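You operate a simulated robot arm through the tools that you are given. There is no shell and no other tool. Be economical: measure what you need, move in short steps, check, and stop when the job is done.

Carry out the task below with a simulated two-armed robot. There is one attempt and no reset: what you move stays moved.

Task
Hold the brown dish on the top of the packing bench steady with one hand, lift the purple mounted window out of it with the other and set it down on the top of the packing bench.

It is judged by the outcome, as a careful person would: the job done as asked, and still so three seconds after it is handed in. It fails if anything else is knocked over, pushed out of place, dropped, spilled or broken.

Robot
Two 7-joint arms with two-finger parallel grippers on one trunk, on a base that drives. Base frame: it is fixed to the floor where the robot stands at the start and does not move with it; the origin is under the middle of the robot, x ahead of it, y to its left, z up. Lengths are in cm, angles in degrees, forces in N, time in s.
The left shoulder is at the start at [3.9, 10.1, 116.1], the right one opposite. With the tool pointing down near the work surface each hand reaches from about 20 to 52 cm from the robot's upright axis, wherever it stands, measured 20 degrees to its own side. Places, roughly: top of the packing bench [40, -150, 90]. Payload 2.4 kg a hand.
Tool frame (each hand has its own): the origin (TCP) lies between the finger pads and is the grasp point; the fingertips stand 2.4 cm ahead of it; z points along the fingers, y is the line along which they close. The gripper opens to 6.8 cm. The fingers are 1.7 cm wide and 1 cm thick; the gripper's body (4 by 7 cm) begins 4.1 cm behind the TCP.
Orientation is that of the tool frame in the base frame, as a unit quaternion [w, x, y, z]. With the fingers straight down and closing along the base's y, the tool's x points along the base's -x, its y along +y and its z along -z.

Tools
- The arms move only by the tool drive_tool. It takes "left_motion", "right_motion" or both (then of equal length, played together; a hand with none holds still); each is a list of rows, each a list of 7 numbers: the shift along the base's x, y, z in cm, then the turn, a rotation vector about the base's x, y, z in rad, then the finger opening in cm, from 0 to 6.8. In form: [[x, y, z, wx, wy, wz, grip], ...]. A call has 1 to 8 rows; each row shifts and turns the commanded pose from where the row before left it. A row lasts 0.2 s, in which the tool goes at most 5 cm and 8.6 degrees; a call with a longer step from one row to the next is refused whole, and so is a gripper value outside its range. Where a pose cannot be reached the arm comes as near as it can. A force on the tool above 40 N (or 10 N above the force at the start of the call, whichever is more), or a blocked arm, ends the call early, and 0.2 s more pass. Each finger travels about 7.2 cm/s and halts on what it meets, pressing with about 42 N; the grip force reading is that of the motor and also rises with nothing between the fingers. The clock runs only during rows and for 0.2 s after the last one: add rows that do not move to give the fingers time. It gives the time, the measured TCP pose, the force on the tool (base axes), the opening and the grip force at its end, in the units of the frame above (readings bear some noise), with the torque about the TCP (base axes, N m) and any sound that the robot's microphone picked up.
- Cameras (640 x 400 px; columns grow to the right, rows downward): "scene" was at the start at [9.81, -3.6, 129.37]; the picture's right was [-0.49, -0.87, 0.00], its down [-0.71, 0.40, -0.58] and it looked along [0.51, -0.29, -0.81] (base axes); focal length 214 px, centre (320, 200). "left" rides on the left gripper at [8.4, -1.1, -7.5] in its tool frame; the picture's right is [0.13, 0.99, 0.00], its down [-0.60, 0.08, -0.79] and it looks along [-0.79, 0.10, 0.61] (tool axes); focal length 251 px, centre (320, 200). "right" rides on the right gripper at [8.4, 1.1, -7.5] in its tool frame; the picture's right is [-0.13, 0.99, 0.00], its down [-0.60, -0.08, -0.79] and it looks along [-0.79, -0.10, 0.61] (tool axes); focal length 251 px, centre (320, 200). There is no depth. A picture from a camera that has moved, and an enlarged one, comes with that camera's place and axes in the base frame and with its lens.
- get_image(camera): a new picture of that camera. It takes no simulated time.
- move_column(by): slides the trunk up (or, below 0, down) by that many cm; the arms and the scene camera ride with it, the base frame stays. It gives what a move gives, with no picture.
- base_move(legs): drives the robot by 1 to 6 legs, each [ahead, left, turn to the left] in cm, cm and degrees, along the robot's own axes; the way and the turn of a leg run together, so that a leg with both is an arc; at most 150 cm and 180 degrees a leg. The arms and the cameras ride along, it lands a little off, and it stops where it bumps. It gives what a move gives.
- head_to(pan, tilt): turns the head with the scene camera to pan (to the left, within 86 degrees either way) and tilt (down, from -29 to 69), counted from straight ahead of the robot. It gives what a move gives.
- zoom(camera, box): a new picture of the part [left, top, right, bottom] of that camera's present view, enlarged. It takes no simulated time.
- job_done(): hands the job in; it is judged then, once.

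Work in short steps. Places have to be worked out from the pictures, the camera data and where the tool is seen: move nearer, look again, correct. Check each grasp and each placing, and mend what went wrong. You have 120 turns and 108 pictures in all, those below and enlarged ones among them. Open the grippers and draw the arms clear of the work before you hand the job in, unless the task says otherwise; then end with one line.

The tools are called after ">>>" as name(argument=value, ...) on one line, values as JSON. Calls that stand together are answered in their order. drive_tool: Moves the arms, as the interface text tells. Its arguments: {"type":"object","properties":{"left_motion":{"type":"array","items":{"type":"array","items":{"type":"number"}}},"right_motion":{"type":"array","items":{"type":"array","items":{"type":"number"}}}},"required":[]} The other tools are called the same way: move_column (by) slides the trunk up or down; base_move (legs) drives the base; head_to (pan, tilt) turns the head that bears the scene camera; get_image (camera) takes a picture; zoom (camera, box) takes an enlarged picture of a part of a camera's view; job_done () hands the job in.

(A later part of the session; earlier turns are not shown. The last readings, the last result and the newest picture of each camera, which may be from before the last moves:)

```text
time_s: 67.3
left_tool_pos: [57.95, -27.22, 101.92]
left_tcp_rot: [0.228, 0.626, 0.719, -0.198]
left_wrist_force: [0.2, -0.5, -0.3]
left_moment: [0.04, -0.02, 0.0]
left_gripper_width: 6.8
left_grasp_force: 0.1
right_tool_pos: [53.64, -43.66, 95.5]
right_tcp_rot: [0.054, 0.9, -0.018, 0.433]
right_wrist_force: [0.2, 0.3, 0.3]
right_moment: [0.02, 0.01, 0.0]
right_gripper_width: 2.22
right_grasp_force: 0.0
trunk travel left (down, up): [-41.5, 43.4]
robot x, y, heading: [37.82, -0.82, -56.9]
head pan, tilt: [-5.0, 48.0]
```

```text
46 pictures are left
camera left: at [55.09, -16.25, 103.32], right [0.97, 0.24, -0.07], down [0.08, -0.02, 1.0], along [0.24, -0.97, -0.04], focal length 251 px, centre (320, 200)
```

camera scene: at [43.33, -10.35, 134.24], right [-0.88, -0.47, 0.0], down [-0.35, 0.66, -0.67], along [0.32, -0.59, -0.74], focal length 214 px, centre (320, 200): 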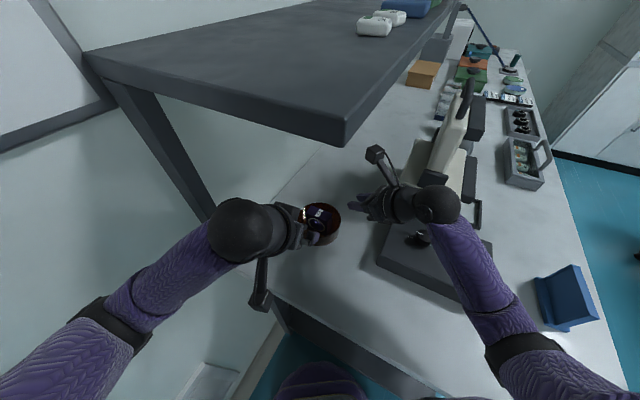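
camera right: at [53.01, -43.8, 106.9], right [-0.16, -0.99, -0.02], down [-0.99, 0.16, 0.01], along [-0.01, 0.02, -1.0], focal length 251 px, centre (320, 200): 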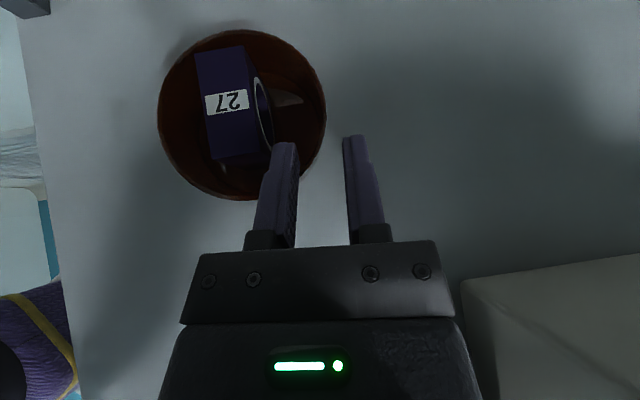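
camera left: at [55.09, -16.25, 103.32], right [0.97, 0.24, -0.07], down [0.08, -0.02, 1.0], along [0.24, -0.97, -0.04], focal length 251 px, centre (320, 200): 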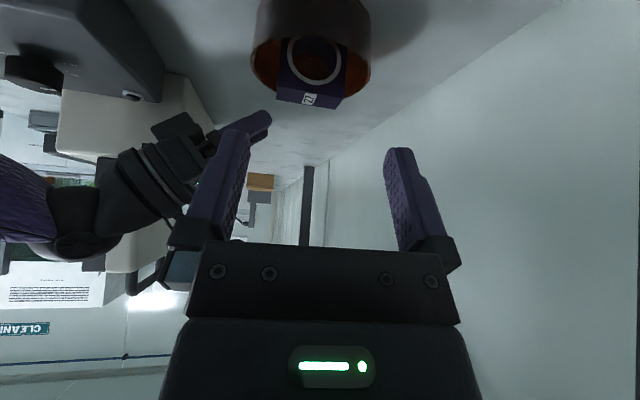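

Views agree; fingers straddle the wall line. I advance along the finger axis to the pinch depth, fingers still open at 2.2.

>>> drive_tool(right_motion=[[0, 0, -0.9, 0, 0, 0, 2.2], [0, 0, -0.85, 0, 0, 0, 2.2], [0.99, -0.145, -0.79, 0, 0, 0, 2.2], [0.99, -0.145, -0.79, 0, 0, 0, 2.2], [0.99, -0.145, -0.79, 0, 0, 0, 2.2], [0, 0, 0, 0, 0, 0, 2.2]])

>>> get_image(camera="right")

>>> zoom(camera="left", box=[180, 0, 400, 137])

```text
time_s: 68.7
left_tool_pos: [57.71, -27.13, 101.85]
left_tcp_rot: [0.229, 0.626, 0.719, -0.198]
left_wrist_force: [-0.4, -0.4, 0.5]
left_moment: [0.0, 0.01, -0.02]
left_gripper_width: 6.8
left_grasp_force: 0.1
right_tool_pos: [56.68, -44.07, 91.44]
right_tcp_rot: [0.053, 0.9, -0.018, 0.433]
right_wrist_force: [-0.4, -0.1, -0.2]
right_moment: [-0.02, 0.0, 0.02]
right_gripper_width: 2.2
right_grasp_force: 0.1
trunk travel left (down, up): [-41.5, 43.4]
robot x, y, heading: [38.01, -0.62, -56.8]
head pan, tilt: [-5.0, 48.0]
```

```text
45 pictures are left
camera right: at [56.0, -44.19, 102.79], right [-0.16, -0.99, -0.02], down [-0.99, 0.16, 0.01], along [-0.01, 0.02, -1.0], focal length 251 px, centre (320, 200)
```

right: 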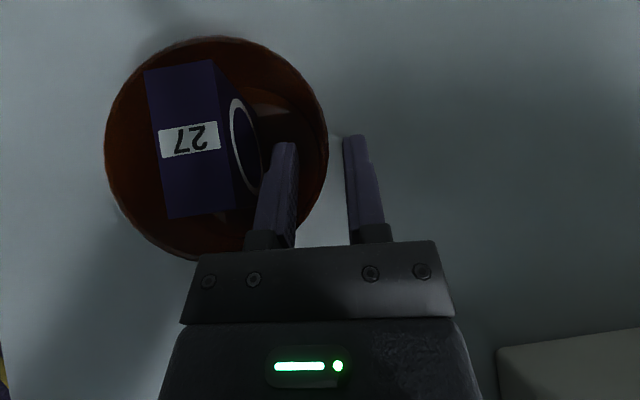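

```text
2.91 times, centred on (290, 68) of left
camera zoom: at [55.09, -16.24, 103.32], right [0.97, 0.24, -0.07], down [0.08, -0.02, 1.0], along [0.24, -0.97, -0.04], focal length 731 px, centre (407, 582)
```

zoom: 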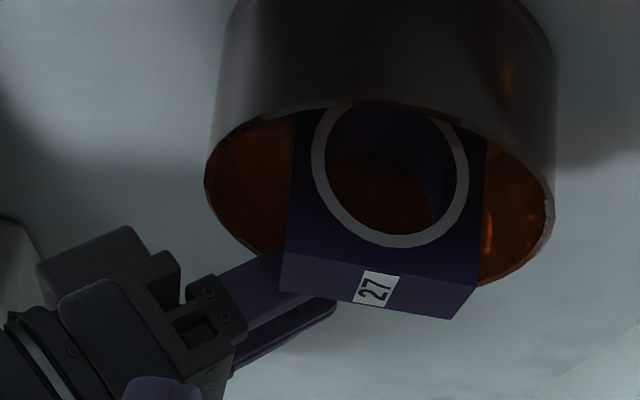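

Fingers straddle the wall well. One last advance step, then check centring before closing.

>>> drive_tool(right_motion=[[0.95, -0.14, -0.75, 0, 0, 0, 2.2], [0, 0, 0, 0, 0, 0, 1.6], [0, 0, 0, 0, 0, 0, 1.6]])

>>> zoom(camera="right", box=[230, 110, 410, 250])

```text
time_s: 69.5
left_tool_pos: [57.78, -27.06, 101.87]
left_tcp_rot: [0.228, 0.626, 0.719, -0.197]
left_wrist_force: [1.0, 0.7, -0.2]
left_moment: [0.03, -0.02, 0.01]
left_gripper_width: 6.81
left_grasp_force: 0.1
right_tool_pos: [57.67, -44.17, 90.69]
right_tcp_rot: [0.054, 0.899, -0.018, 0.433]
right_wrist_force: [-0.6, 0.7, 0.6]
right_moment: [0.01, 0.01, -0.01]
right_gripper_width: 1.58
right_grasp_force: 0.1
trunk travel left (down, up): [-41.5, 43.4]
robot x, y, heading: [38.32, -0.84, -57.0]
head pan, tilt: [-5.0, 48.0]
```

```text
2.86 times, centred on (320, 180) of right
camera zoom: at [56.95, -44.32, 102.01], right [-0.16, -0.99, -0.02], down [-0.99, 0.16, 0.01], along [-0.01, 0.02, -1.0], focal length 718 px, centre (320, 257)
```

zoom: 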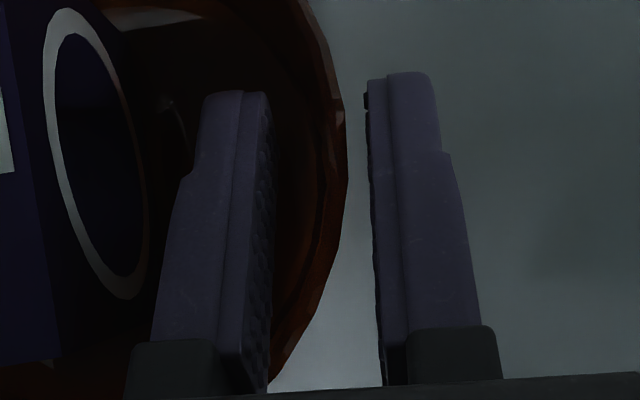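

The wall sits ~0.25 cm toward the outer finger; I shift the hand outward by that and close gently.

>>> drive_tool(right_motion=[[-0.03, -0.25, 0, 0, 0, 0, 1.6], [0, 0, 0, 0, 0, 0, 1.0], [0, 0, 0, 0, 0, 0, 0.6], [0, 0, 0, 0, 0, 0, 0.3], [0, 0, 0, 0, 0, 0, 0.1], [0, 0, 0, 0, 0, 0, 0.1]])

>>> get_image(camera="right")

>>> get_image(camera="scene")

```text
time_s: 70.9
left_tool_pos: [57.89, -27.03, 101.98]
left_tcp_rot: [0.228, 0.626, 0.719, -0.199]
left_wrist_force: [0.3, -0.2, 0.6]
left_moment: [0.0, 0.0, -0.02]
left_gripper_width: 6.79
left_grasp_force: 0.0
right_tool_pos: [57.6, -44.25, 90.62]
right_tcp_rot: [0.054, 0.899, -0.018, 0.433]
right_wrist_force: [-0.8, 0.8, 1.7]
right_moment: [0.2, -0.01, 0.08]
right_gripper_width: 0.64
right_grasp_force: 28.5
trunk travel left (down, up): [-41.5, 43.4]
robot x, y, heading: [38.12, -1.25, -57.0]
head pan, tilt: [-5.0, 48.0]
```

```text
42 pictures are left
camera right: at [56.87, -44.58, 102.05], right [-0.16, -0.99, -0.02], down [-0.99, 0.16, 0.01], along [-0.01, 0.02, -1.0], focal length 251 px, centre (320, 200)
```

right: 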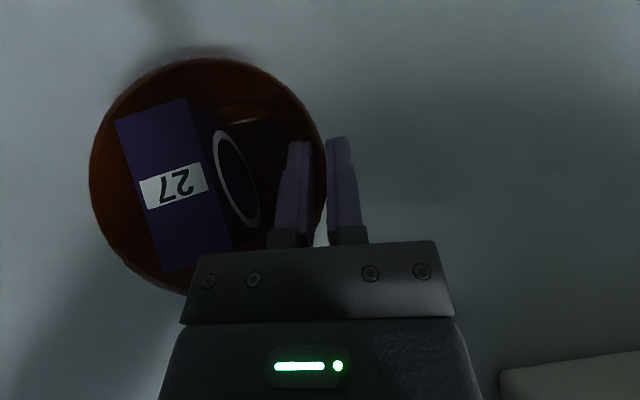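

```text
41 pictures are left
camera scene: at [43.32, -10.33, 134.24], right [-0.88, -0.47, 0.0], down [-0.35, 0.66, -0.67], along [0.32, -0.59, -0.74], focal length 214 px, centre (320, 200)
```

scene: 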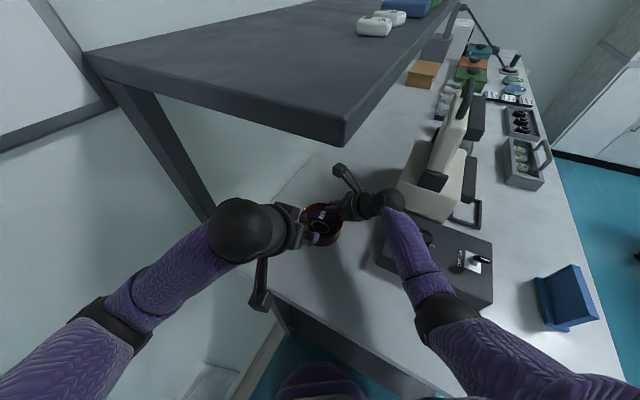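

The pinch is firm (28 N, 0.64 cm wall), but closing swung the dish ~8° about the pinch. I'll turn the right hand back 8° to restore it, then re-check.

>>> drive_tool(right_motion=[[0, 0, 0, 0, 0, -0.05, 0.1], [0, 0, 0, 0, 0, -0.05, 0.1], [0, 0, 0, 0, 0, -0.04, 0.1], [0, 0, 0, 0, 0, 0, 0.1]])

>>> get_image(camera="right")

>>> get_image(camera="left")

```text
time_s: 71.9
left_tool_pos: [57.82, -27.14, 102.07]
left_tcp_rot: [0.229, 0.626, 0.718, -0.199]
left_wrist_force: [-1.0, 0.6, 0.6]
left_moment: [-0.03, -0.02, 0.0]
left_gripper_width: 6.81
left_grasp_force: 0.1
right_tool_pos: [57.52, -44.37, 90.65]
right_tcp_rot: [0.083, 0.896, -0.081, 0.43]
right_wrist_force: [-0.6, 2.1, 1.4]
right_moment: [0.26, -0.03, 0.13]
right_gripper_width: 0.63
right_grasp_force: 29.1
trunk travel left (down, up): [-41.5, 43.4]
robot x, y, heading: [38.11, -0.74, -57.0]
head pan, tilt: [-5.0, 48.0]
```

```text
40 pictures are left
camera right: at [56.85, -44.46, 102.05], right [-0.3, -0.96, -0.02], down [-0.96, 0.3, 0.01], along [-0.01, 0.02, -1.0], focal length 251 px, centre (320, 200)
```

right: 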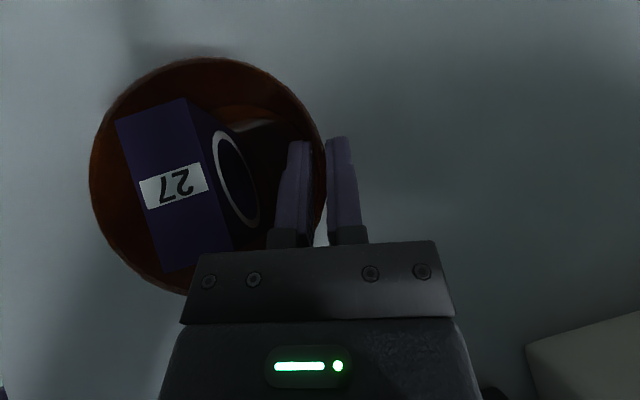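

```text
39 pictures are left
camera left: at [55.07, -16.22, 103.33], right [0.97, 0.24, -0.07], down [0.08, -0.02, 1.0], along [0.24, -0.97, -0.04], focal length 251 px, centre (320, 200)
```

left: 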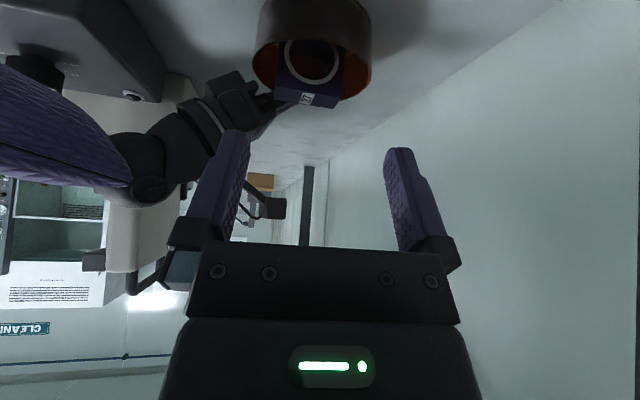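

The dish is back in place (block x 56.0–61.7, y -38.1…-40.75). Now I bring in the left hand: square its yaw and move toward above the block, checking reach.

>>> drive_tool(left_motion=[[0.26, -1.5, -0.5, 0, 0, -0.035, 6.7], [0.26, -1.5, -0.5, 0, 0, -0.035, 6.7], [0.26, -1.5, -0.5, 0, 0, -0.035, 6.7], [0.26, -1.5, -0.5, 0, 0, -0.032, 6.7], [0, -1.5, -0.3, 0, 0, 0, 6.7], [0, 0, 0, 0, 0, 0, 6.7]])

>>> get_image(camera="left")

>>> get_image(camera="right")

```text
time_s: 73.3
left_tool_pos: [58.88, -34.68, 99.73]
left_tcp_rot: [0.215, 0.674, 0.674, -0.214]
left_wrist_force: [0.1, 0.2, -0.6]
left_moment: [0.0, 0.03, 0.02]
left_gripper_width: 6.7
left_grasp_force: 0.1
right_tool_pos: [57.62, -44.39, 90.8]
right_tcp_rot: [0.084, 0.896, -0.08, 0.429]
right_wrist_force: [-0.4, 1.1, 2.6]
right_moment: [0.23, 0.01, 0.08]
right_gripper_width: 0.61
right_grasp_force: 29.1
trunk travel left (down, up): [-41.5, 43.4]
robot x, y, heading: [38.06, -0.67, -57.0]
head pan, tilt: [-5.0, 48.0]
```

```text
38 pictures are left
camera left: at [57.62, -23.47, 101.0], right [0.99, 0.11, -0.07], down [0.08, -0.03, 1.0], along [0.1, -0.99, -0.04], focal length 251 px, centre (320, 200)
```

left: 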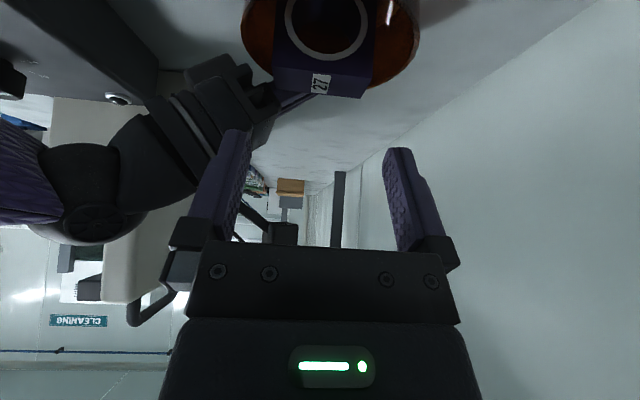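

```text
37 pictures are left
camera right: at [56.86, -44.48, 102.05], right [-0.29, -0.96, -0.02], down [-0.96, 0.29, 0.01], along [-0.01, 0.02, -1.0], focal length 251 px, centre (320, 200)
```

right: 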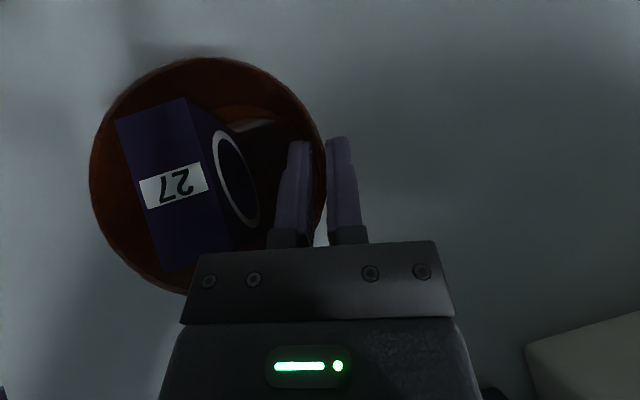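

Reachable. I zoom the left view to confirm block's x-centre relative to the left fingers.

>>> zoom(camera="left", box=[220, 0, 440, 137])

```text
2.91 times, centred on (330, 68) of left
camera zoom: at [57.62, -23.47, 101.0], right [0.99, 0.11, -0.07], down [0.08, -0.03, 1.0], along [0.1, -0.99, -0.04], focal length 731 px, centre (291, 582)
```

zoom: 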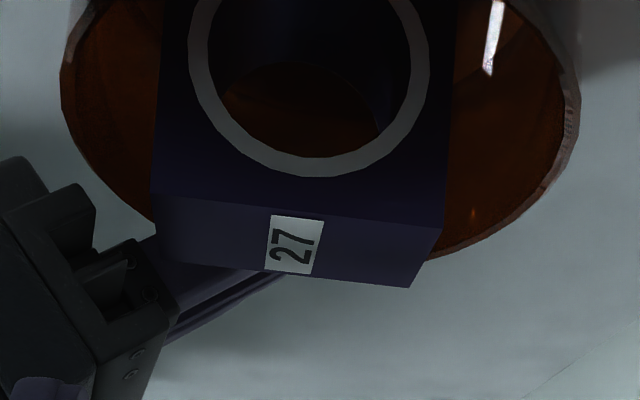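

Block x-centre 58.75, y≈-39.2. I move over it and descend to just above gripping height, fingers open.

>>> drive_tool(left_motion=[[-0.07, -1.6, -0.3, 0, 0, 0, 6.8], [-0.06, -1.6, -0.4, 0, 0, 0, 6.8], [0, 0, -1.2, 0, 0, 0, 6.8], [0, 0, -1.2, 0, 0, 0, 6.8], [0, 0, -1.0, 0, 0, 0, 6.8], [0, 0, 0, 0, 0, 0, 6.8]])

>>> get_image(camera="right")

>>> get_image(camera="left")

```text
time_s: 74.2
left_tool_pos: [58.6, -37.93, 97.75]
left_tcp_rot: [0.217, 0.672, 0.673, -0.22]
left_wrist_force: [1.9, 7.0, 9.3]
left_moment: [-0.07, 0.37, -0.29]
left_gripper_width: 6.64
left_grasp_force: 0.1
right_tool_pos: [57.35, -44.42, 90.72]
right_tcp_rot: [0.087, 0.896, -0.082, 0.428]
right_wrist_force: [-0.6, -4.4, 1.2]
right_moment: [0.22, -0.47, 0.35]
right_gripper_width: 0.64
right_grasp_force: 28.9
trunk travel left (down, up): [-41.5, 43.4]
robot x, y, heading: [38.36, -1.17, -56.9]
head pan, tilt: [-5.0, 48.0]
stopped in row 4 (left hand): the force on the tool passed its limit at 54 N (the readings are from after the stop); the commanded pose is now the measured one
```

```text
35 pictures are left
camera right: at [56.77, -44.52, 102.04], right [-0.3, -0.95, -0.02], down [-0.95, 0.3, 0.01], along [-0.01, 0.02, -1.0], focal length 251 px, centre (320, 200)
```

right: 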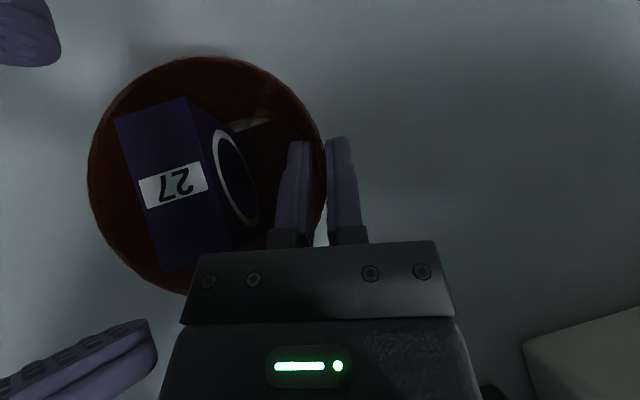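

```text
34 pictures are left
camera left: at [57.42, -26.8, 99.01], right [0.99, 0.1, -0.08], down [0.08, -0.02, 1.0], along [0.1, -0.99, -0.03], focal length 251 px, centre (320, 200)
```

left: 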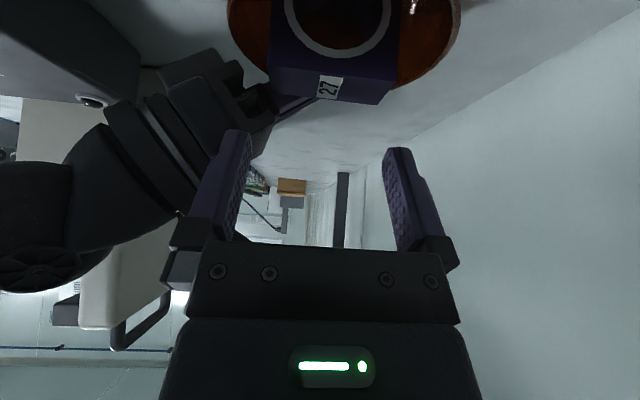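

The left -x finger touched the right gripper's body. I'll back the left out along its finger axis, then re-pinch the dish with the right hand yawed ~15° so its body sits farther from the block.

>>> drive_tool(left_motion=[[0, 0.8, 1.2, 0, 0, 0, 6.8], [0, 1.2, 1.2, 0, 0, 0, 6.8], [0, 1.2, 0.8, 0, 0, 0, 6.8], [0, 0, 0, 0, 0, 0, 6.8]])

>>> drive_tool(right_motion=[[0, 0, 0, 0, 0, 0, 1.2], [0, 0, 0, 0, 0, 0, 2.0], [0.35, -0.05, 0, 0, 0, 0.087, 2.0], [0.35, -0.05, 0, 0, 0, 0.087, 2.0], [0.3, -0.05, 0, 0, 0, 0.087, 2.0], [0, 0, 0, 0, 0, 0, 2.0]])

>>> get_image(camera="right")

```text
time_s: 75.2
left_tool_pos: [58.59, -34.71, 100.81]
left_tcp_rot: [0.217, 0.673, 0.672, -0.219]
left_wrist_force: [0.8, 0.2, 0.0]
left_moment: [0.01, 0.0, 0.02]
left_gripper_width: 6.8
left_grasp_force: 0.0
right_tool_pos: [57.42, -44.56, 90.66]
right_tcp_rot: [0.087, 0.896, -0.082, 0.428]
right_wrist_force: [0.6, -0.3, 11.4]
right_moment: [0.21, -0.13, 0.04]
right_gripper_width: 0.63
right_grasp_force: 29.2
trunk travel left (down, up): [-41.5, 43.4]
robot x, y, heading: [38.07, -1.4, -57.0]
head pan, tilt: [-5.0, 48.0]
```

```text
time_s: 76.6
left_tool_pos: [58.53, -34.77, 100.84]
left_tcp_rot: [0.216, 0.674, 0.672, -0.219]
left_wrist_force: [-1.0, 0.3, 1.1]
left_moment: [0.03, 0.0, -0.03]
left_gripper_width: 6.79
left_grasp_force: 0.0
right_tool_pos: [58.5, -44.62, 90.53]
right_tcp_rot: [0.029, 0.899, 0.036, 0.435]
right_wrist_force: [0.2, 0.0, 0.1]
right_moment: [0.01, 0.04, 0.02]
right_gripper_width: 2.01
right_grasp_force: 0.0
trunk travel left (down, up): [-41.5, 43.4]
robot x, y, heading: [38.22, -1.07, -57.1]
head pan, tilt: [-5.0, 48.0]
```

```text
33 pictures are left
camera right: at [57.83, -44.92, 101.94], right [-0.04, -1.0, -0.02], down [-1.0, 0.04, 0.01], along [-0.01, 0.02, -1.0], focal length 251 px, centre (320, 200)
```

right: 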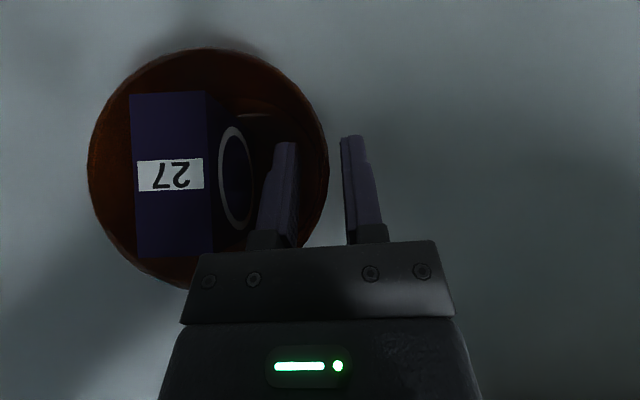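

Block/dish unchanged. For aligned pinching the hand should sit 0.6 cm further along +x; I shift and close gradually.

>>> drive_tool(right_motion=[[0.6, -0.08, 0, 0, 0, 0, 2.0], [0, 0, 0, 0, 0, 0, 1.4], [0, 0, 0, 0, 0, 0, 1.0], [0, 0, 0, 0, 0, 0, 0.7], [0, 0, 0, 0, 0, 0, 0.4], [0, 0, 0, 0, 0, 0, 0.1], [0, 0, 0, 0, 0, 0, 0.1]])

>>> get_image(camera="right")

```text
time_s: 78.2
left_tool_pos: [58.55, -34.77, 100.95]
left_tcp_rot: [0.216, 0.673, 0.673, -0.219]
left_wrist_force: [0.0, -0.2, 0.5]
left_moment: [-0.04, 0.0, 0.01]
left_gripper_width: 6.8
left_grasp_force: 0.1
right_tool_pos: [58.96, -44.72, 90.8]
right_tcp_rot: [0.03, 0.899, 0.035, 0.436]
right_wrist_force: [0.1, -0.1, 0.9]
right_moment: [0.12, -0.03, -0.09]
right_gripper_width: 0.63
right_grasp_force: 29.1
trunk travel left (down, up): [-41.5, 43.4]
robot x, y, heading: [37.94, -1.38, -56.6]
head pan, tilt: [-5.0, 48.0]
```

```text
32 pictures are left
camera right: at [58.45, -45.02, 101.98], right [-0.04, -1.0, -0.02], down [-1.0, 0.04, 0.01], along [-0.01, 0.02, -1.0], focal length 251 px, centre (320, 200)
```

right: 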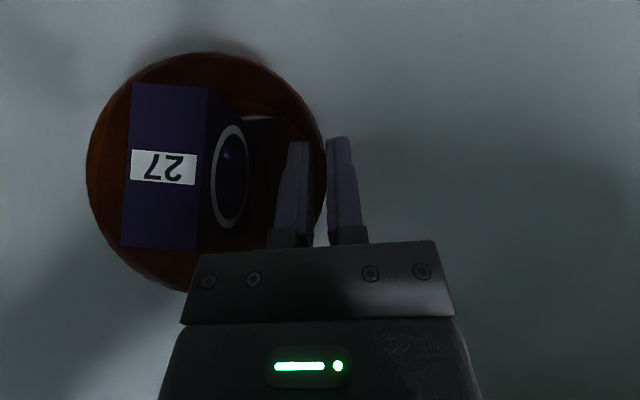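

The pinch is firm; the dish now sits turned ~-7° with the block centre at (59.8,-39.35). I'll simply match that with the left hand: yaw -7° and approach along its finger axis.

>>> drive_tool(left_motion=[[1.0, 0.8, -0.25, 0, 0, -0.06, 6.8], [1.0, 0.8, -0.25, 0, 0, -0.06, 6.8], [-0.09, -0.746, -1.06, 0, 0, 0, 6.8], [-0.09, -0.746, -1.06, 0, 0, 0, 6.8], [-0.09, -0.746, -1.06, 0, 0, 0, 6.8], [0, 0, 0, 0, 0, 0, 6.8]])

>>> get_image(camera="left")

>>> get_image(camera="right")

```text
time_s: 79.6
left_tool_pos: [60.29, -35.42, 97.22]
left_tcp_rot: [0.204, 0.712, 0.631, -0.232]
left_wrist_force: [0.3, -0.3, 0.5]
left_moment: [0.02, 0.01, 0.0]
left_gripper_width: 6.8
left_grasp_force: 0.0
right_tool_pos: [59.07, -44.77, 90.62]
right_tcp_rot: [0.03, 0.9, 0.036, 0.434]
right_wrist_force: [1.1, -0.7, 3.7]
right_moment: [0.12, -0.06, -0.06]
right_gripper_width: 0.65
right_grasp_force: 29.0
trunk travel left (down, up): [-41.5, 43.4]
robot x, y, heading: [37.87, -0.86, -56.6]
head pan, tilt: [-5.0, 48.0]
```

```text
31 pictures are left
camera left: at [60.5, -24.27, 98.45], right [1.0, -0.02, -0.08], down [0.08, -0.03, 1.0], along [-0.02, -1.0, -0.03], focal length 251 px, centre (320, 200)
```

left: 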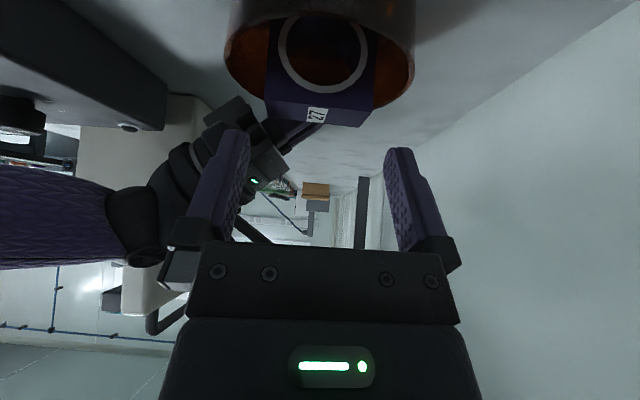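

```text
30 pictures are left
camera right: at [58.44, -45.01, 101.98], right [-0.04, -1.0, -0.02], down [-1.0, 0.04, 0.01], along [-0.01, 0.02, -1.0], focal length 251 px, centre (320, 200)
```

right: 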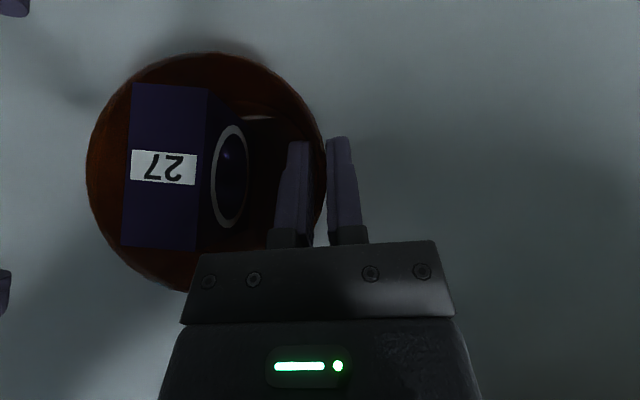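

Alignment looks good (block ends ~0.3–0.6 cm inside the pads). I advance the remaining 4 cm along the finger axis.

>>> drive_tool(left_motion=[[-0.14, -0.75, -1.08, 0, 0, 0, 6.8], [-0.14, -0.75, -1.08, 0, 0, 0, 6.8], [-0.14, -0.75, -1.08, 0, 0, 0, 6.8], [0, 0, 0, 0, 0, 0, 6.8]])

>>> get_image(camera="right")

>>> get_image(camera="left")

```text
time_s: 80.6
left_tool_pos: [59.97, -37.73, 93.92]
left_tcp_rot: [0.203, 0.712, 0.631, -0.231]
left_wrist_force: [0.0, -0.1, 0.6]
left_moment: [0.0, -0.01, -0.04]
left_gripper_width: 6.79
left_grasp_force: 0.0
right_tool_pos: [59.06, -44.85, 90.54]
right_tcp_rot: [0.03, 0.9, 0.036, 0.434]
right_wrist_force: [0.5, -0.3, 4.4]
right_moment: [0.13, -0.03, -0.06]
right_gripper_width: 0.64
right_grasp_force: 28.3
trunk travel left (down, up): [-41.5, 43.4]
robot x, y, heading: [37.59, -1.12, -56.9]
head pan, tilt: [-5.0, 48.0]
```

```text
29 pictures are left
camera right: at [58.43, -45.01, 101.98], right [-0.04, -1.0, -0.02], down [-1.0, 0.04, 0.01], along [-0.01, 0.02, -1.0], focal length 251 px, centre (320, 200)
```

right: 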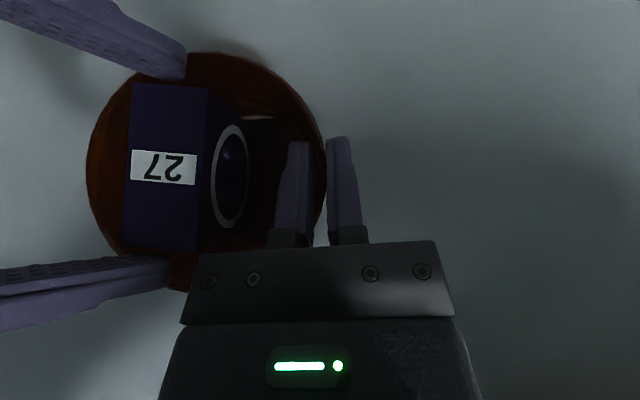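

```text
28 pictures are left
camera left: at [60.12, -26.54, 95.18], right [1.0, -0.02, -0.08], down [0.08, -0.03, 1.0], along [-0.02, -1.0, -0.03], focal length 251 px, centre (320, 200)
```

left: 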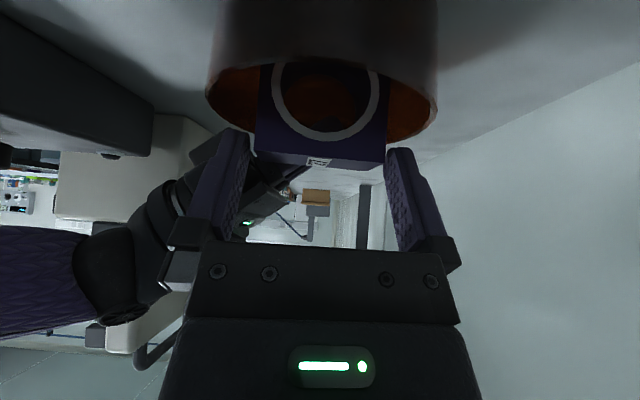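

Fingers straddle the block's narrow ends cleanly. I go 0.4 cm deeper and close on it.

>>> drive_tool(left_motion=[[-0.03, -0.23, -0.33, 0, 0, 0, 6.8], [0, 0, 0, 0, 0, 0, 6.3], [0, 0, 0, 0, 0, 0, 6.0], [0, 0, 0, 0, 0, 0, 5.7], [0, 0, 0, 0, 0, 0, 5.4], [0, 0, 0, 0, 0, 0, 5.2], [0, 0, 0, 0, 0, 0, 5.2]])

>>> get_image(camera="right")

```text
time_s: 82.2
left_tool_pos: [59.82, -37.92, 93.51]
left_tcp_rot: [0.204, 0.711, 0.631, -0.232]
left_wrist_force: [0.8, 0.1, -0.2]
left_moment: [0.01, -0.03, 0.01]
left_gripper_width: 5.95
left_grasp_force: 42.7
right_tool_pos: [59.03, -44.76, 90.61]
right_tcp_rot: [0.029, 0.899, 0.036, 0.435]
right_wrist_force: [-0.8, -0.1, 4.4]
right_moment: [0.09, 0.0, -0.01]
right_gripper_width: 0.66
right_grasp_force: 29.2
trunk travel left (down, up): [-41.5, 43.4]
robot x, y, heading: [38.03, -0.95, -56.5]
head pan, tilt: [-5.0, 48.0]
```

```text
27 pictures are left
camera right: at [58.43, -45.01, 101.98], right [-0.04, -1.0, -0.02], down [-1.0, 0.04, 0.01], along [-0.01, 0.02, -1.0], focal length 251 px, centre (320, 200)
```

right: 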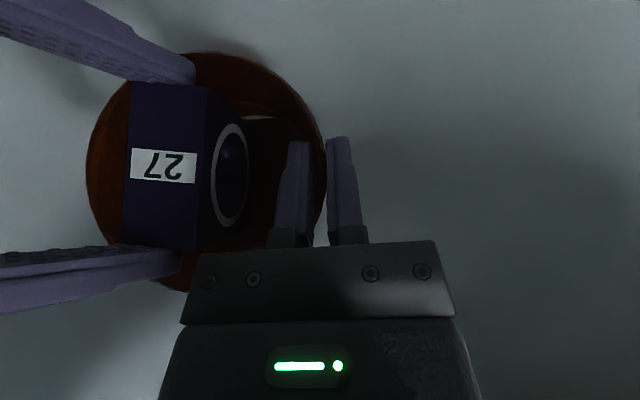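

Firm grip (42.7 N at 5.95 cm). Lifting straight up slowly with the dish held.

>>> drive_tool(left_motion=[[0, 0, 0.7, 0, 0, 0, 5.2], [0, 0.1, 1, 0, 0, 0, 5.2], [0, 0.2, 1, 0, 0, 0, 5.2], [0, 0.2, 1, 0, 0, 0, 5.2], [0, 0, 0, 0, 0, 0, 5.2]])

>>> get_image(camera="right")

>>> get_image(camera="left")

```text
time_s: 83.4
left_tool_pos: [59.83, -37.44, 97.5]
left_tcp_rot: [0.204, 0.712, 0.631, -0.232]
left_wrist_force: [0.1, 0.1, -2.2]
left_moment: [0.04, 0.01, -0.02]
left_gripper_width: 5.94
left_grasp_force: 41.6
right_tool_pos: [59.07, -44.8, 90.72]
right_tcp_rot: [0.029, 0.899, 0.036, 0.436]
right_wrist_force: [0.1, 0.8, 4.3]
right_moment: [0.14, -0.02, 0.01]
right_gripper_width: 0.64
right_grasp_force: 29.2
trunk travel left (down, up): [-41.5, 43.4]
robot x, y, heading: [37.79, -0.9, -56.8]
head pan, tilt: [-5.0, 48.0]
```

```text
26 pictures are left
camera right: at [58.43, -45.01, 101.98], right [-0.04, -1.0, -0.02], down [-1.0, 0.04, 0.01], along [-0.01, 0.02, -1.0], focal length 251 px, centre (320, 200)
```

right: 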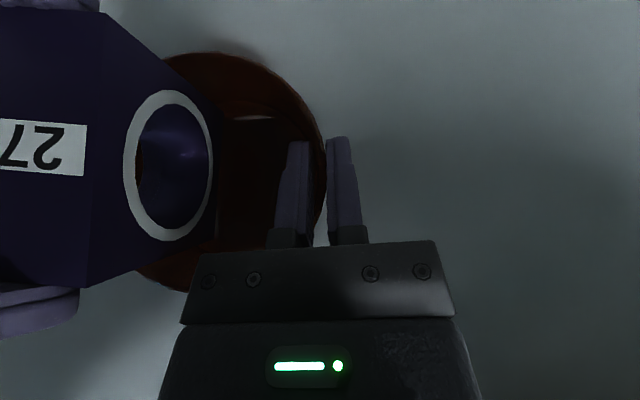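

```text
25 pictures are left
camera left: at [60.07, -26.25, 98.59], right [1.0, -0.02, -0.08], down [0.08, -0.03, 1.0], along [-0.02, -1.0, -0.03], focal length 251 px, centre (320, 200)
```

left: 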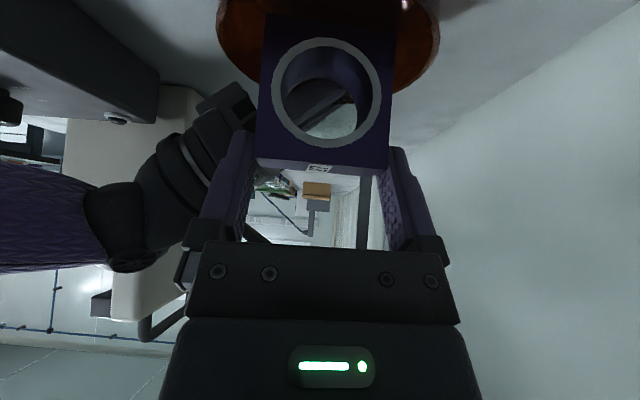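

The window is out and the dish stayed put. I raise it 2.5 cm more and carry it toward +y to a clear spot near (58,-28).

>>> drive_tool(left_motion=[[0, 0.1, 1.2, 0, 0, 0, 5.2], [0, 0.2, 1.3, 0, 0, 0, 5.2], [-0.25, 2, 0, 0, 0, 0, 5.2], [-0.25, 2.1, 0, 0, 0, 0, 5.2], [-0.25, 2.1, 0, 0, 0, 0, 5.2], [-0.25, 2.1, 0, 0, 0, 0, 5.2], [-0.25, 2.1, 0, 0, 0, 0, 5.2], [0, 0, 0, 0, 0, 0, 5.2]])

>>> get_image(camera="scene")

>>> get_image(camera="right")

```text
time_s: 85.2
left_tool_pos: [58.57, -26.7, 99.9]
left_tcp_rot: [0.203, 0.712, 0.631, -0.231]
left_wrist_force: [-0.1, 0.0, -3.5]
left_moment: [0.05, 0.03, 0.0]
left_gripper_width: 5.96
left_grasp_force: 42.5
right_tool_pos: [59.06, -44.82, 90.66]
right_tcp_rot: [0.03, 0.899, 0.036, 0.435]
right_wrist_force: [-0.9, 0.7, 4.4]
right_moment: [0.12, 0.02, 0.0]
right_gripper_width: 0.63
right_grasp_force: 29.4
trunk travel left (down, up): [-41.5, 43.4]
robot x, y, heading: [38.08, -1.08, -56.8]
head pan, tilt: [-5.0, 48.0]
```

```text
24 pictures are left
camera scene: at [43.33, -10.32, 134.24], right [-0.88, -0.47, 0.0], down [-0.35, 0.66, -0.67], along [0.32, -0.59, -0.74], focal length 214 px, centre (320, 200)
```

scene: 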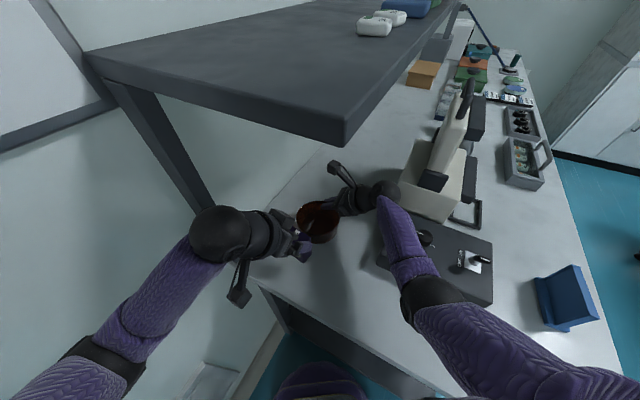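

```text
23 pictures are left
camera right: at [58.43, -45.0, 101.98], right [-0.04, -1.0, -0.02], down [-1.0, 0.04, 0.01], along [-0.01, 0.02, -1.0], focal length 251 px, centre (320, 200)
```

right: 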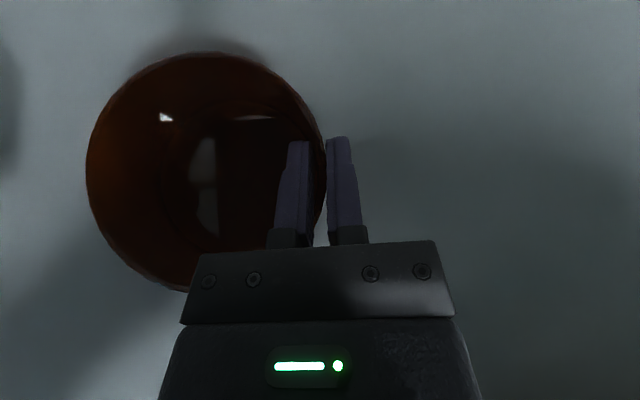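

Bench end is at y≈-20.4, and the window is over clear bench at y≈-28. Lowering most of the way first.

>>> drive_tool(left_motion=[[0, 0, -1, 0, 0, 0, 5.2], [0, 0, -1, 0, 0, 0, 5.2], [0, 0, -1, 0, 0, 0, 5.2], [0, 0, -1, 0, 0, 0, 5.2], [0, 0, -1, 0, 0, 0, 5.2], [0, 0, -0.5, 0, 0, 0, 5.2], [0, 0, 0, 0, 0, 0, 5.2]])

>>> get_image(camera="left")

>>> zoom(camera="scene", box=[220, 190, 360, 290])

```text
time_s: 86.8
left_tool_pos: [58.56, -26.66, 94.32]
left_tcp_rot: [0.202, 0.712, 0.631, -0.232]
left_wrist_force: [-0.2, 0.3, -2.7]
left_moment: [0.02, 0.02, -0.01]
left_gripper_width: 5.94
left_grasp_force: 42.4
right_tool_pos: [59.05, -44.8, 90.7]
right_tcp_rot: [0.03, 0.899, 0.036, 0.435]
right_wrist_force: [0.4, 1.0, 3.9]
right_moment: [0.12, 0.0, 0.0]
right_gripper_width: 0.65
right_grasp_force: 29.9
trunk travel left (down, up): [-41.5, 43.4]
robot x, y, heading: [37.98, -0.89, -56.7]
head pan, tilt: [-5.0, 48.0]
```

```text
22 pictures are left
camera left: at [58.8, -15.54, 95.56], right [1.0, -0.02, -0.08], down [0.08, -0.03, 1.0], along [-0.02, -1.0, -0.03], focal length 251 px, centre (320, 200)
```

left: 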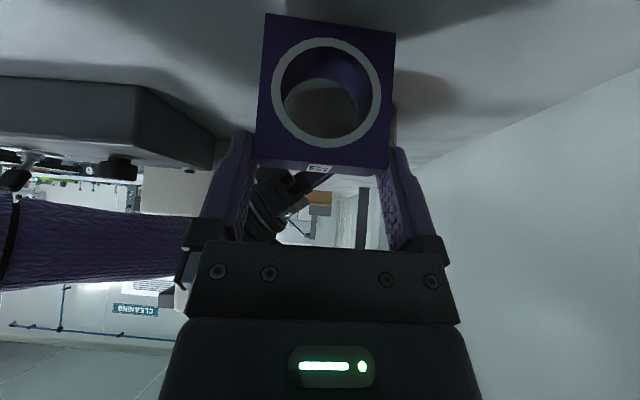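

```text
4.00 times, centred on (290, 240) of scene
camera zoom: at [43.34, -10.32, 134.24], right [-0.88, -0.47, 0.0], down [-0.35, 0.66, -0.67], along [0.32, -0.59, -0.74], focal length 858 px, centre (440, 40)
```

zoom: 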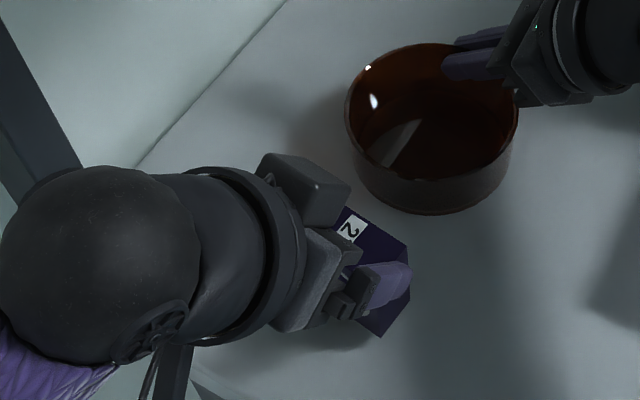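

Block upright, about 1 cm to go. Lowering in small steps until contact shows.

>>> drive_tool(left_motion=[[0, 0, -0.3, 0, 0, 0, 5.2], [0, 0, -0.3, 0, 0, 0, 5.2], [0, 0, -0.3, 0, 0, 0, 5.2], [0, 0, 0, 0, 0, 0, 5.2]])

```text
time_s: 87.8
left_tool_pos: [58.71, -26.77, 93.56]
left_tcp_rot: [0.203, 0.712, 0.631, -0.231]
left_wrist_force: [-0.5, 0.3, -2.8]
left_moment: [0.02, 0.01, -0.03]
left_gripper_width: 5.92
left_grasp_force: 42.1
right_tool_pos: [59.02, -44.72, 90.7]
right_tcp_rot: [0.03, 0.899, 0.035, 0.436]
right_wrist_force: [-0.9, -0.3, 4.1]
right_moment: [0.13, 0.02, 0.0]
right_gripper_width: 0.65
right_grasp_force: 29.1
trunk travel left (down, up): [-41.5, 43.4]
robot x, y, heading: [38.22, -0.94, -56.9]
head pan, tilt: [-5.0, 48.0]
```

No contact yet; continuing in 0.15 cm steps.

>>> drive_tool(left_motion=[[0, 0, -0.15, 0, 0, 0, 5.2], [0, 0, -0.15, 0, 0, 0, 5.2], [0, 0, 0, 0, 0, 0, 5.2]])

>>> drive_tool(left_motion=[[0, 0, -0.15, 0, 0, 0, 5.2], [0, 0, 0, 0, 0, 0, 5.2]])

```text
time_s: 88.6
left_tool_pos: [58.68, -26.77, 93.23]
left_tcp_rot: [0.205, 0.712, 0.631, -0.232]
left_wrist_force: [1.7, 1.6, 9.0]
left_moment: [0.13, -0.18, -0.06]
left_gripper_width: 5.94
left_grasp_force: 41.9
right_tool_pos: [59.03, -44.7, 90.76]
right_tcp_rot: [0.03, 0.899, 0.035, 0.436]
right_wrist_force: [0.0, -0.8, 1.1]
right_moment: [0.1, -0.01, 0.04]
right_gripper_width: 0.63
right_grasp_force: 28.9
trunk travel left (down, up): [-41.5, 43.4]
robot x, y, heading: [38.08, -0.91, -57.0]
head pan, tilt: [-5.0, 48.0]
```

```text
time_s: 89.2
left_tool_pos: [58.77, -26.72, 93.19]
left_tcp_rot: [0.207, 0.711, 0.631, -0.233]
left_wrist_force: [4.6, 1.3, 33.0]
left_moment: [0.18, -0.14, 0.01]
left_gripper_width: 5.94
left_grasp_force: 41.7
right_tool_pos: [59.04, -44.76, 90.75]
right_tcp_rot: [0.031, 0.899, 0.035, 0.435]
right_wrist_force: [-0.1, 1.2, 1.3]
right_moment: [0.13, 0.0, 0.01]
right_gripper_width: 0.64
right_grasp_force: 28.6
trunk travel left (down, up): [-41.5, 43.4]
robot x, y, heading: [38.0, -1.16, -56.8]
head pan, tilt: [-5.0, 48.0]
```

Contact is firm (33 N down). I ease up 0.13 cm and open the fingers.

>>> drive_tool(left_motion=[[0, 0, 0.13, 0, 0, 0, 5.6], [0, 0, 0, 0, 0, 0, 6.2], [0, 0, 0, 0, 0, 0, 6.8], [0, 0, 0, 0, 0, 0, 6.8], [0, 0, 0, 0, 0, 0, 6.8]])

>>> get_image(camera="left")

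```text
time_s: 90.4
left_tool_pos: [58.67, -26.63, 93.16]
left_tcp_rot: [0.204, 0.712, 0.631, -0.232]
left_wrist_force: [0.4, -0.5, 0.3]
left_moment: [-0.03, 0.0, -0.03]
left_gripper_width: 6.79
left_grasp_force: 0.0
right_tool_pos: [59.02, -44.82, 90.66]
right_tcp_rot: [0.03, 0.899, 0.036, 0.435]
right_wrist_force: [1.5, 0.0, 3.4]
right_moment: [0.1, -0.08, -0.05]
right_gripper_width: 0.64
right_grasp_force: 29.4
trunk travel left (down, up): [-41.5, 43.4]
robot x, y, heading: [37.86, -0.65, -56.9]
head pan, tilt: [-5.0, 48.0]
```

```text
20 pictures are left
camera left: at [58.82, -15.54, 94.37], right [1.0, -0.02, -0.08], down [0.08, -0.03, 1.0], along [-0.02, -1.0, -0.03], focal length 251 px, centre (320, 200)
```

left: 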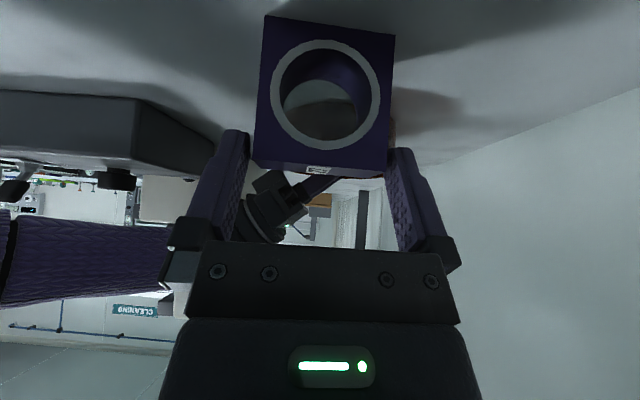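

The window stands on the bench, released. I withdraw the left hand along its finger axis, then up and aside.

>>> drive_tool(left_motion=[[0.07, 0.6, 0.85, 0, 0, 0, 6.8], [0.1, 0.8, 1.15, 0, 0, 0, 6.8], [0.1, 0.8, 1.15, 0, 0, 0, 6.8], [0, 0.3, 1.5, 0, 0, 0, 6.8], [-1.0, 0.5, 1.5, 0, 0, 0, 6.8], [-1.5, 0.8, 0.5, 0, 0, 0, 6.8], [0, 0, 0, 0, 0, 0, 6.8]])

>>> get_image(camera="scene")

>>> get_image(camera="right")

```text
time_s: 92.0
left_tool_pos: [56.36, -22.92, 99.86]
left_tcp_rot: [0.204, 0.712, 0.63, -0.233]
left_wrist_force: [-0.4, 0.1, -0.2]
left_moment: [-0.04, -0.02, 0.0]
left_gripper_width: 6.83
left_grasp_force: 0.0
right_tool_pos: [59.06, -44.8, 90.67]
right_tcp_rot: [0.03, 0.899, 0.035, 0.435]
right_wrist_force: [0.1, -0.8, 3.9]
right_moment: [0.15, 0.0, -0.04]
right_gripper_width: 0.66
right_grasp_force: 28.6
trunk travel left (down, up): [-41.5, 43.4]
robot x, y, heading: [38.05, -0.81, -56.8]
head pan, tilt: [-5.0, 48.0]
```

```text
19 pictures are left
camera scene: at [43.33, -10.32, 134.24], right [-0.88, -0.47, 0.0], down [-0.35, 0.66, -0.67], along [0.32, -0.59, -0.74], focal length 214 px, centre (320, 200)
```

scene: 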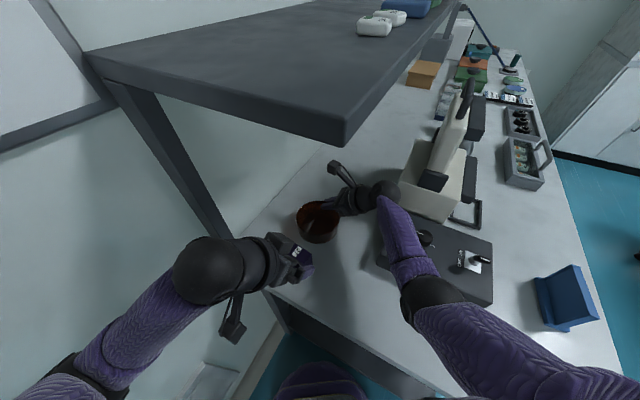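

```text
18 pictures are left
camera right: at [58.42, -45.0, 101.98], right [-0.04, -1.0, -0.02], down [-1.0, 0.04, 0.01], along [-0.01, 0.02, -1.0], focal length 251 px, centre (320, 200)
```

right: 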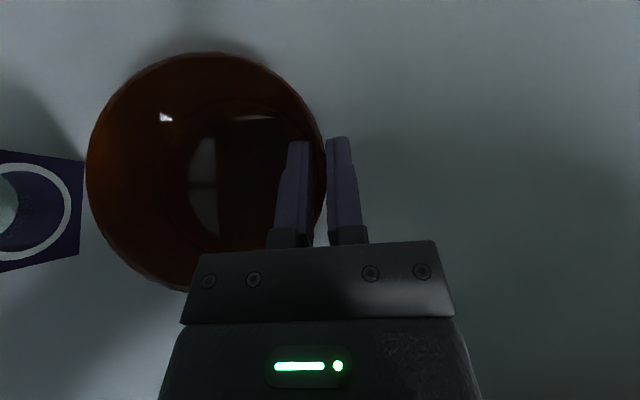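

Window stands free; dish held and in place. I release the rim and withdraw the right hand along its finger axis, then up.

>>> drive_tool(right_motion=[[0, 0, 0, 0, 0, 0, 1.2], [0, 0, 0, 0, 0, 0, 1.9], [0, 0, 0, 0, 0, 0, 2.0], [-0.6, 0, 0.55, 0, 0, 0, 2.0], [-1.1, 0, 1, 0, 0, 0, 2.0], [-1.1, 0, 1, 0, 0, 0, 2.0], [-1.1, 0, 1, 0, 0, 0, 2.0], [-1.1, 0.1, 1, 0, 0, 0, 2.0]])

>>> get_image(camera="right")

```text
time_s: 93.8
left_tool_pos: [56.44, -22.99, 99.79]
left_tcp_rot: [0.203, 0.712, 0.632, -0.23]
left_wrist_force: [-0.1, -0.4, 0.1]
left_moment: [-0.02, 0.0, 0.01]
left_gripper_width: 6.8
left_grasp_force: 0.0
right_tool_pos: [53.88, -44.72, 95.23]
right_tcp_rot: [0.029, 0.899, 0.036, 0.435]
right_wrist_force: [0.2, -0.2, 0.4]
right_moment: [0.0, -0.02, -0.01]
right_gripper_width: 2.0
right_grasp_force: 0.0
trunk travel left (down, up): [-41.5, 43.4]
robot x, y, heading: [38.27, -1.1, -57.0]
head pan, tilt: [-5.0, 48.0]
```

```text
17 pictures are left
camera right: at [53.37, -44.86, 106.51], right [-0.04, -1.0, -0.02], down [-1.0, 0.04, 0.01], along [-0.01, 0.02, -1.0], focal length 251 px, centre (320, 200)
```

right: 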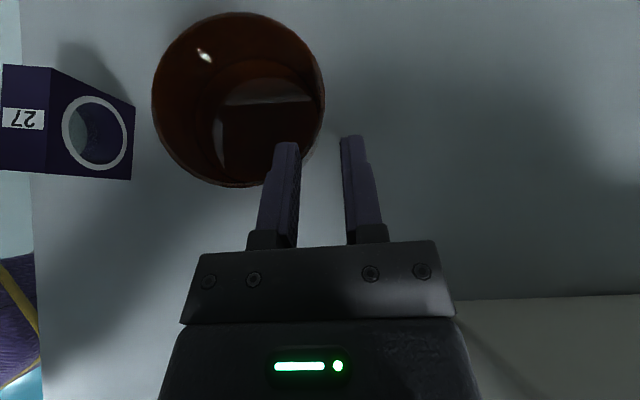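

Clear. I raise and pull the right hand back over the black box at a safe height, and verify.

>>> drive_tool(right_motion=[[-0.8, 0.8, 1.5, 0, 0, 0, 2.0], [-0.8, 0.8, 1.5, 0, 0, 0, 2.0], [-1, 1, 1.5, 0, 0, 0, 4.0], [-1.5, 1, 1.5, 0, 0, 0, 6.0], [-2, 1, 1, 0, 0, 0, 6.0], [-2, 1, 0.5, 0, 0, 0, 6.0], [0, 0, 0, 0, 0, 0, 6.0]])

>>> get_image(camera="scene")

>>> get_image(camera="right")

```text
time_s: 95.4
left_tool_pos: [56.39, -22.96, 99.71]
left_tcp_rot: [0.203, 0.712, 0.631, -0.232]
left_wrist_force: [-0.7, -0.1, -0.2]
left_moment: [0.02, 0.0, 0.05]
left_gripper_width: 6.79
left_grasp_force: 0.0
right_tool_pos: [46.03, -39.07, 102.67]
right_tcp_rot: [0.03, 0.899, 0.036, 0.435]
right_wrist_force: [0.9, 0.8, 0.0]
right_moment: [0.0, -0.03, 0.01]
right_gripper_width: 6.01
right_grasp_force: 0.0
trunk travel left (down, up): [-41.5, 43.4]
robot x, y, heading: [38.24, -0.92, -57.0]
head pan, tilt: [-5.0, 48.0]
```

```text
16 pictures are left
camera scene: at [43.33, -10.34, 134.24], right [-0.88, -0.47, 0.0], down [-0.35, 0.66, -0.67], along [0.32, -0.59, -0.74], focal length 214 px, centre (320, 200)
```

scene: 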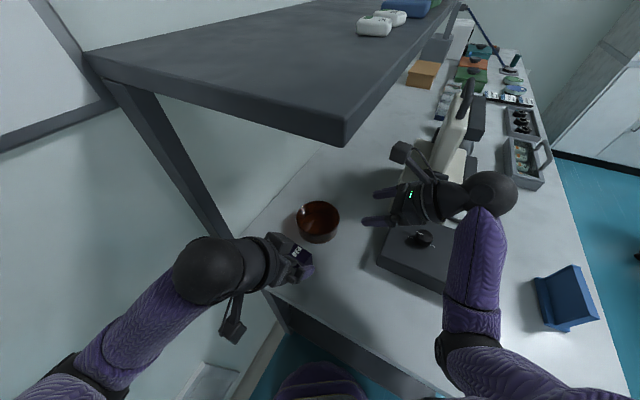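

```text
15 pictures are left
camera right: at [45.35, -39.26, 114.03], right [-0.04, -1.0, -0.02], down [-1.0, 0.04, 0.01], along [-0.01, 0.02, -1.0], focal length 251 px, centre (320, 200)
```

right: 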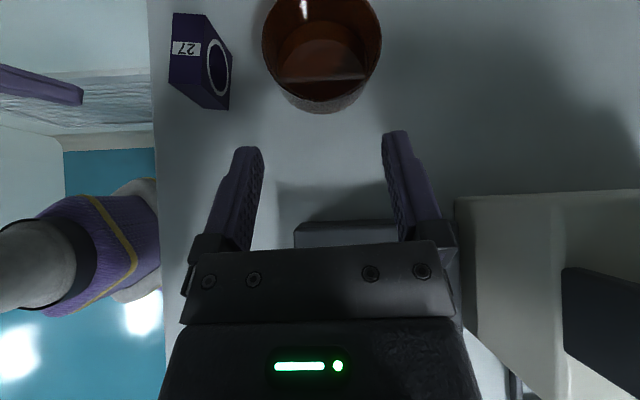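

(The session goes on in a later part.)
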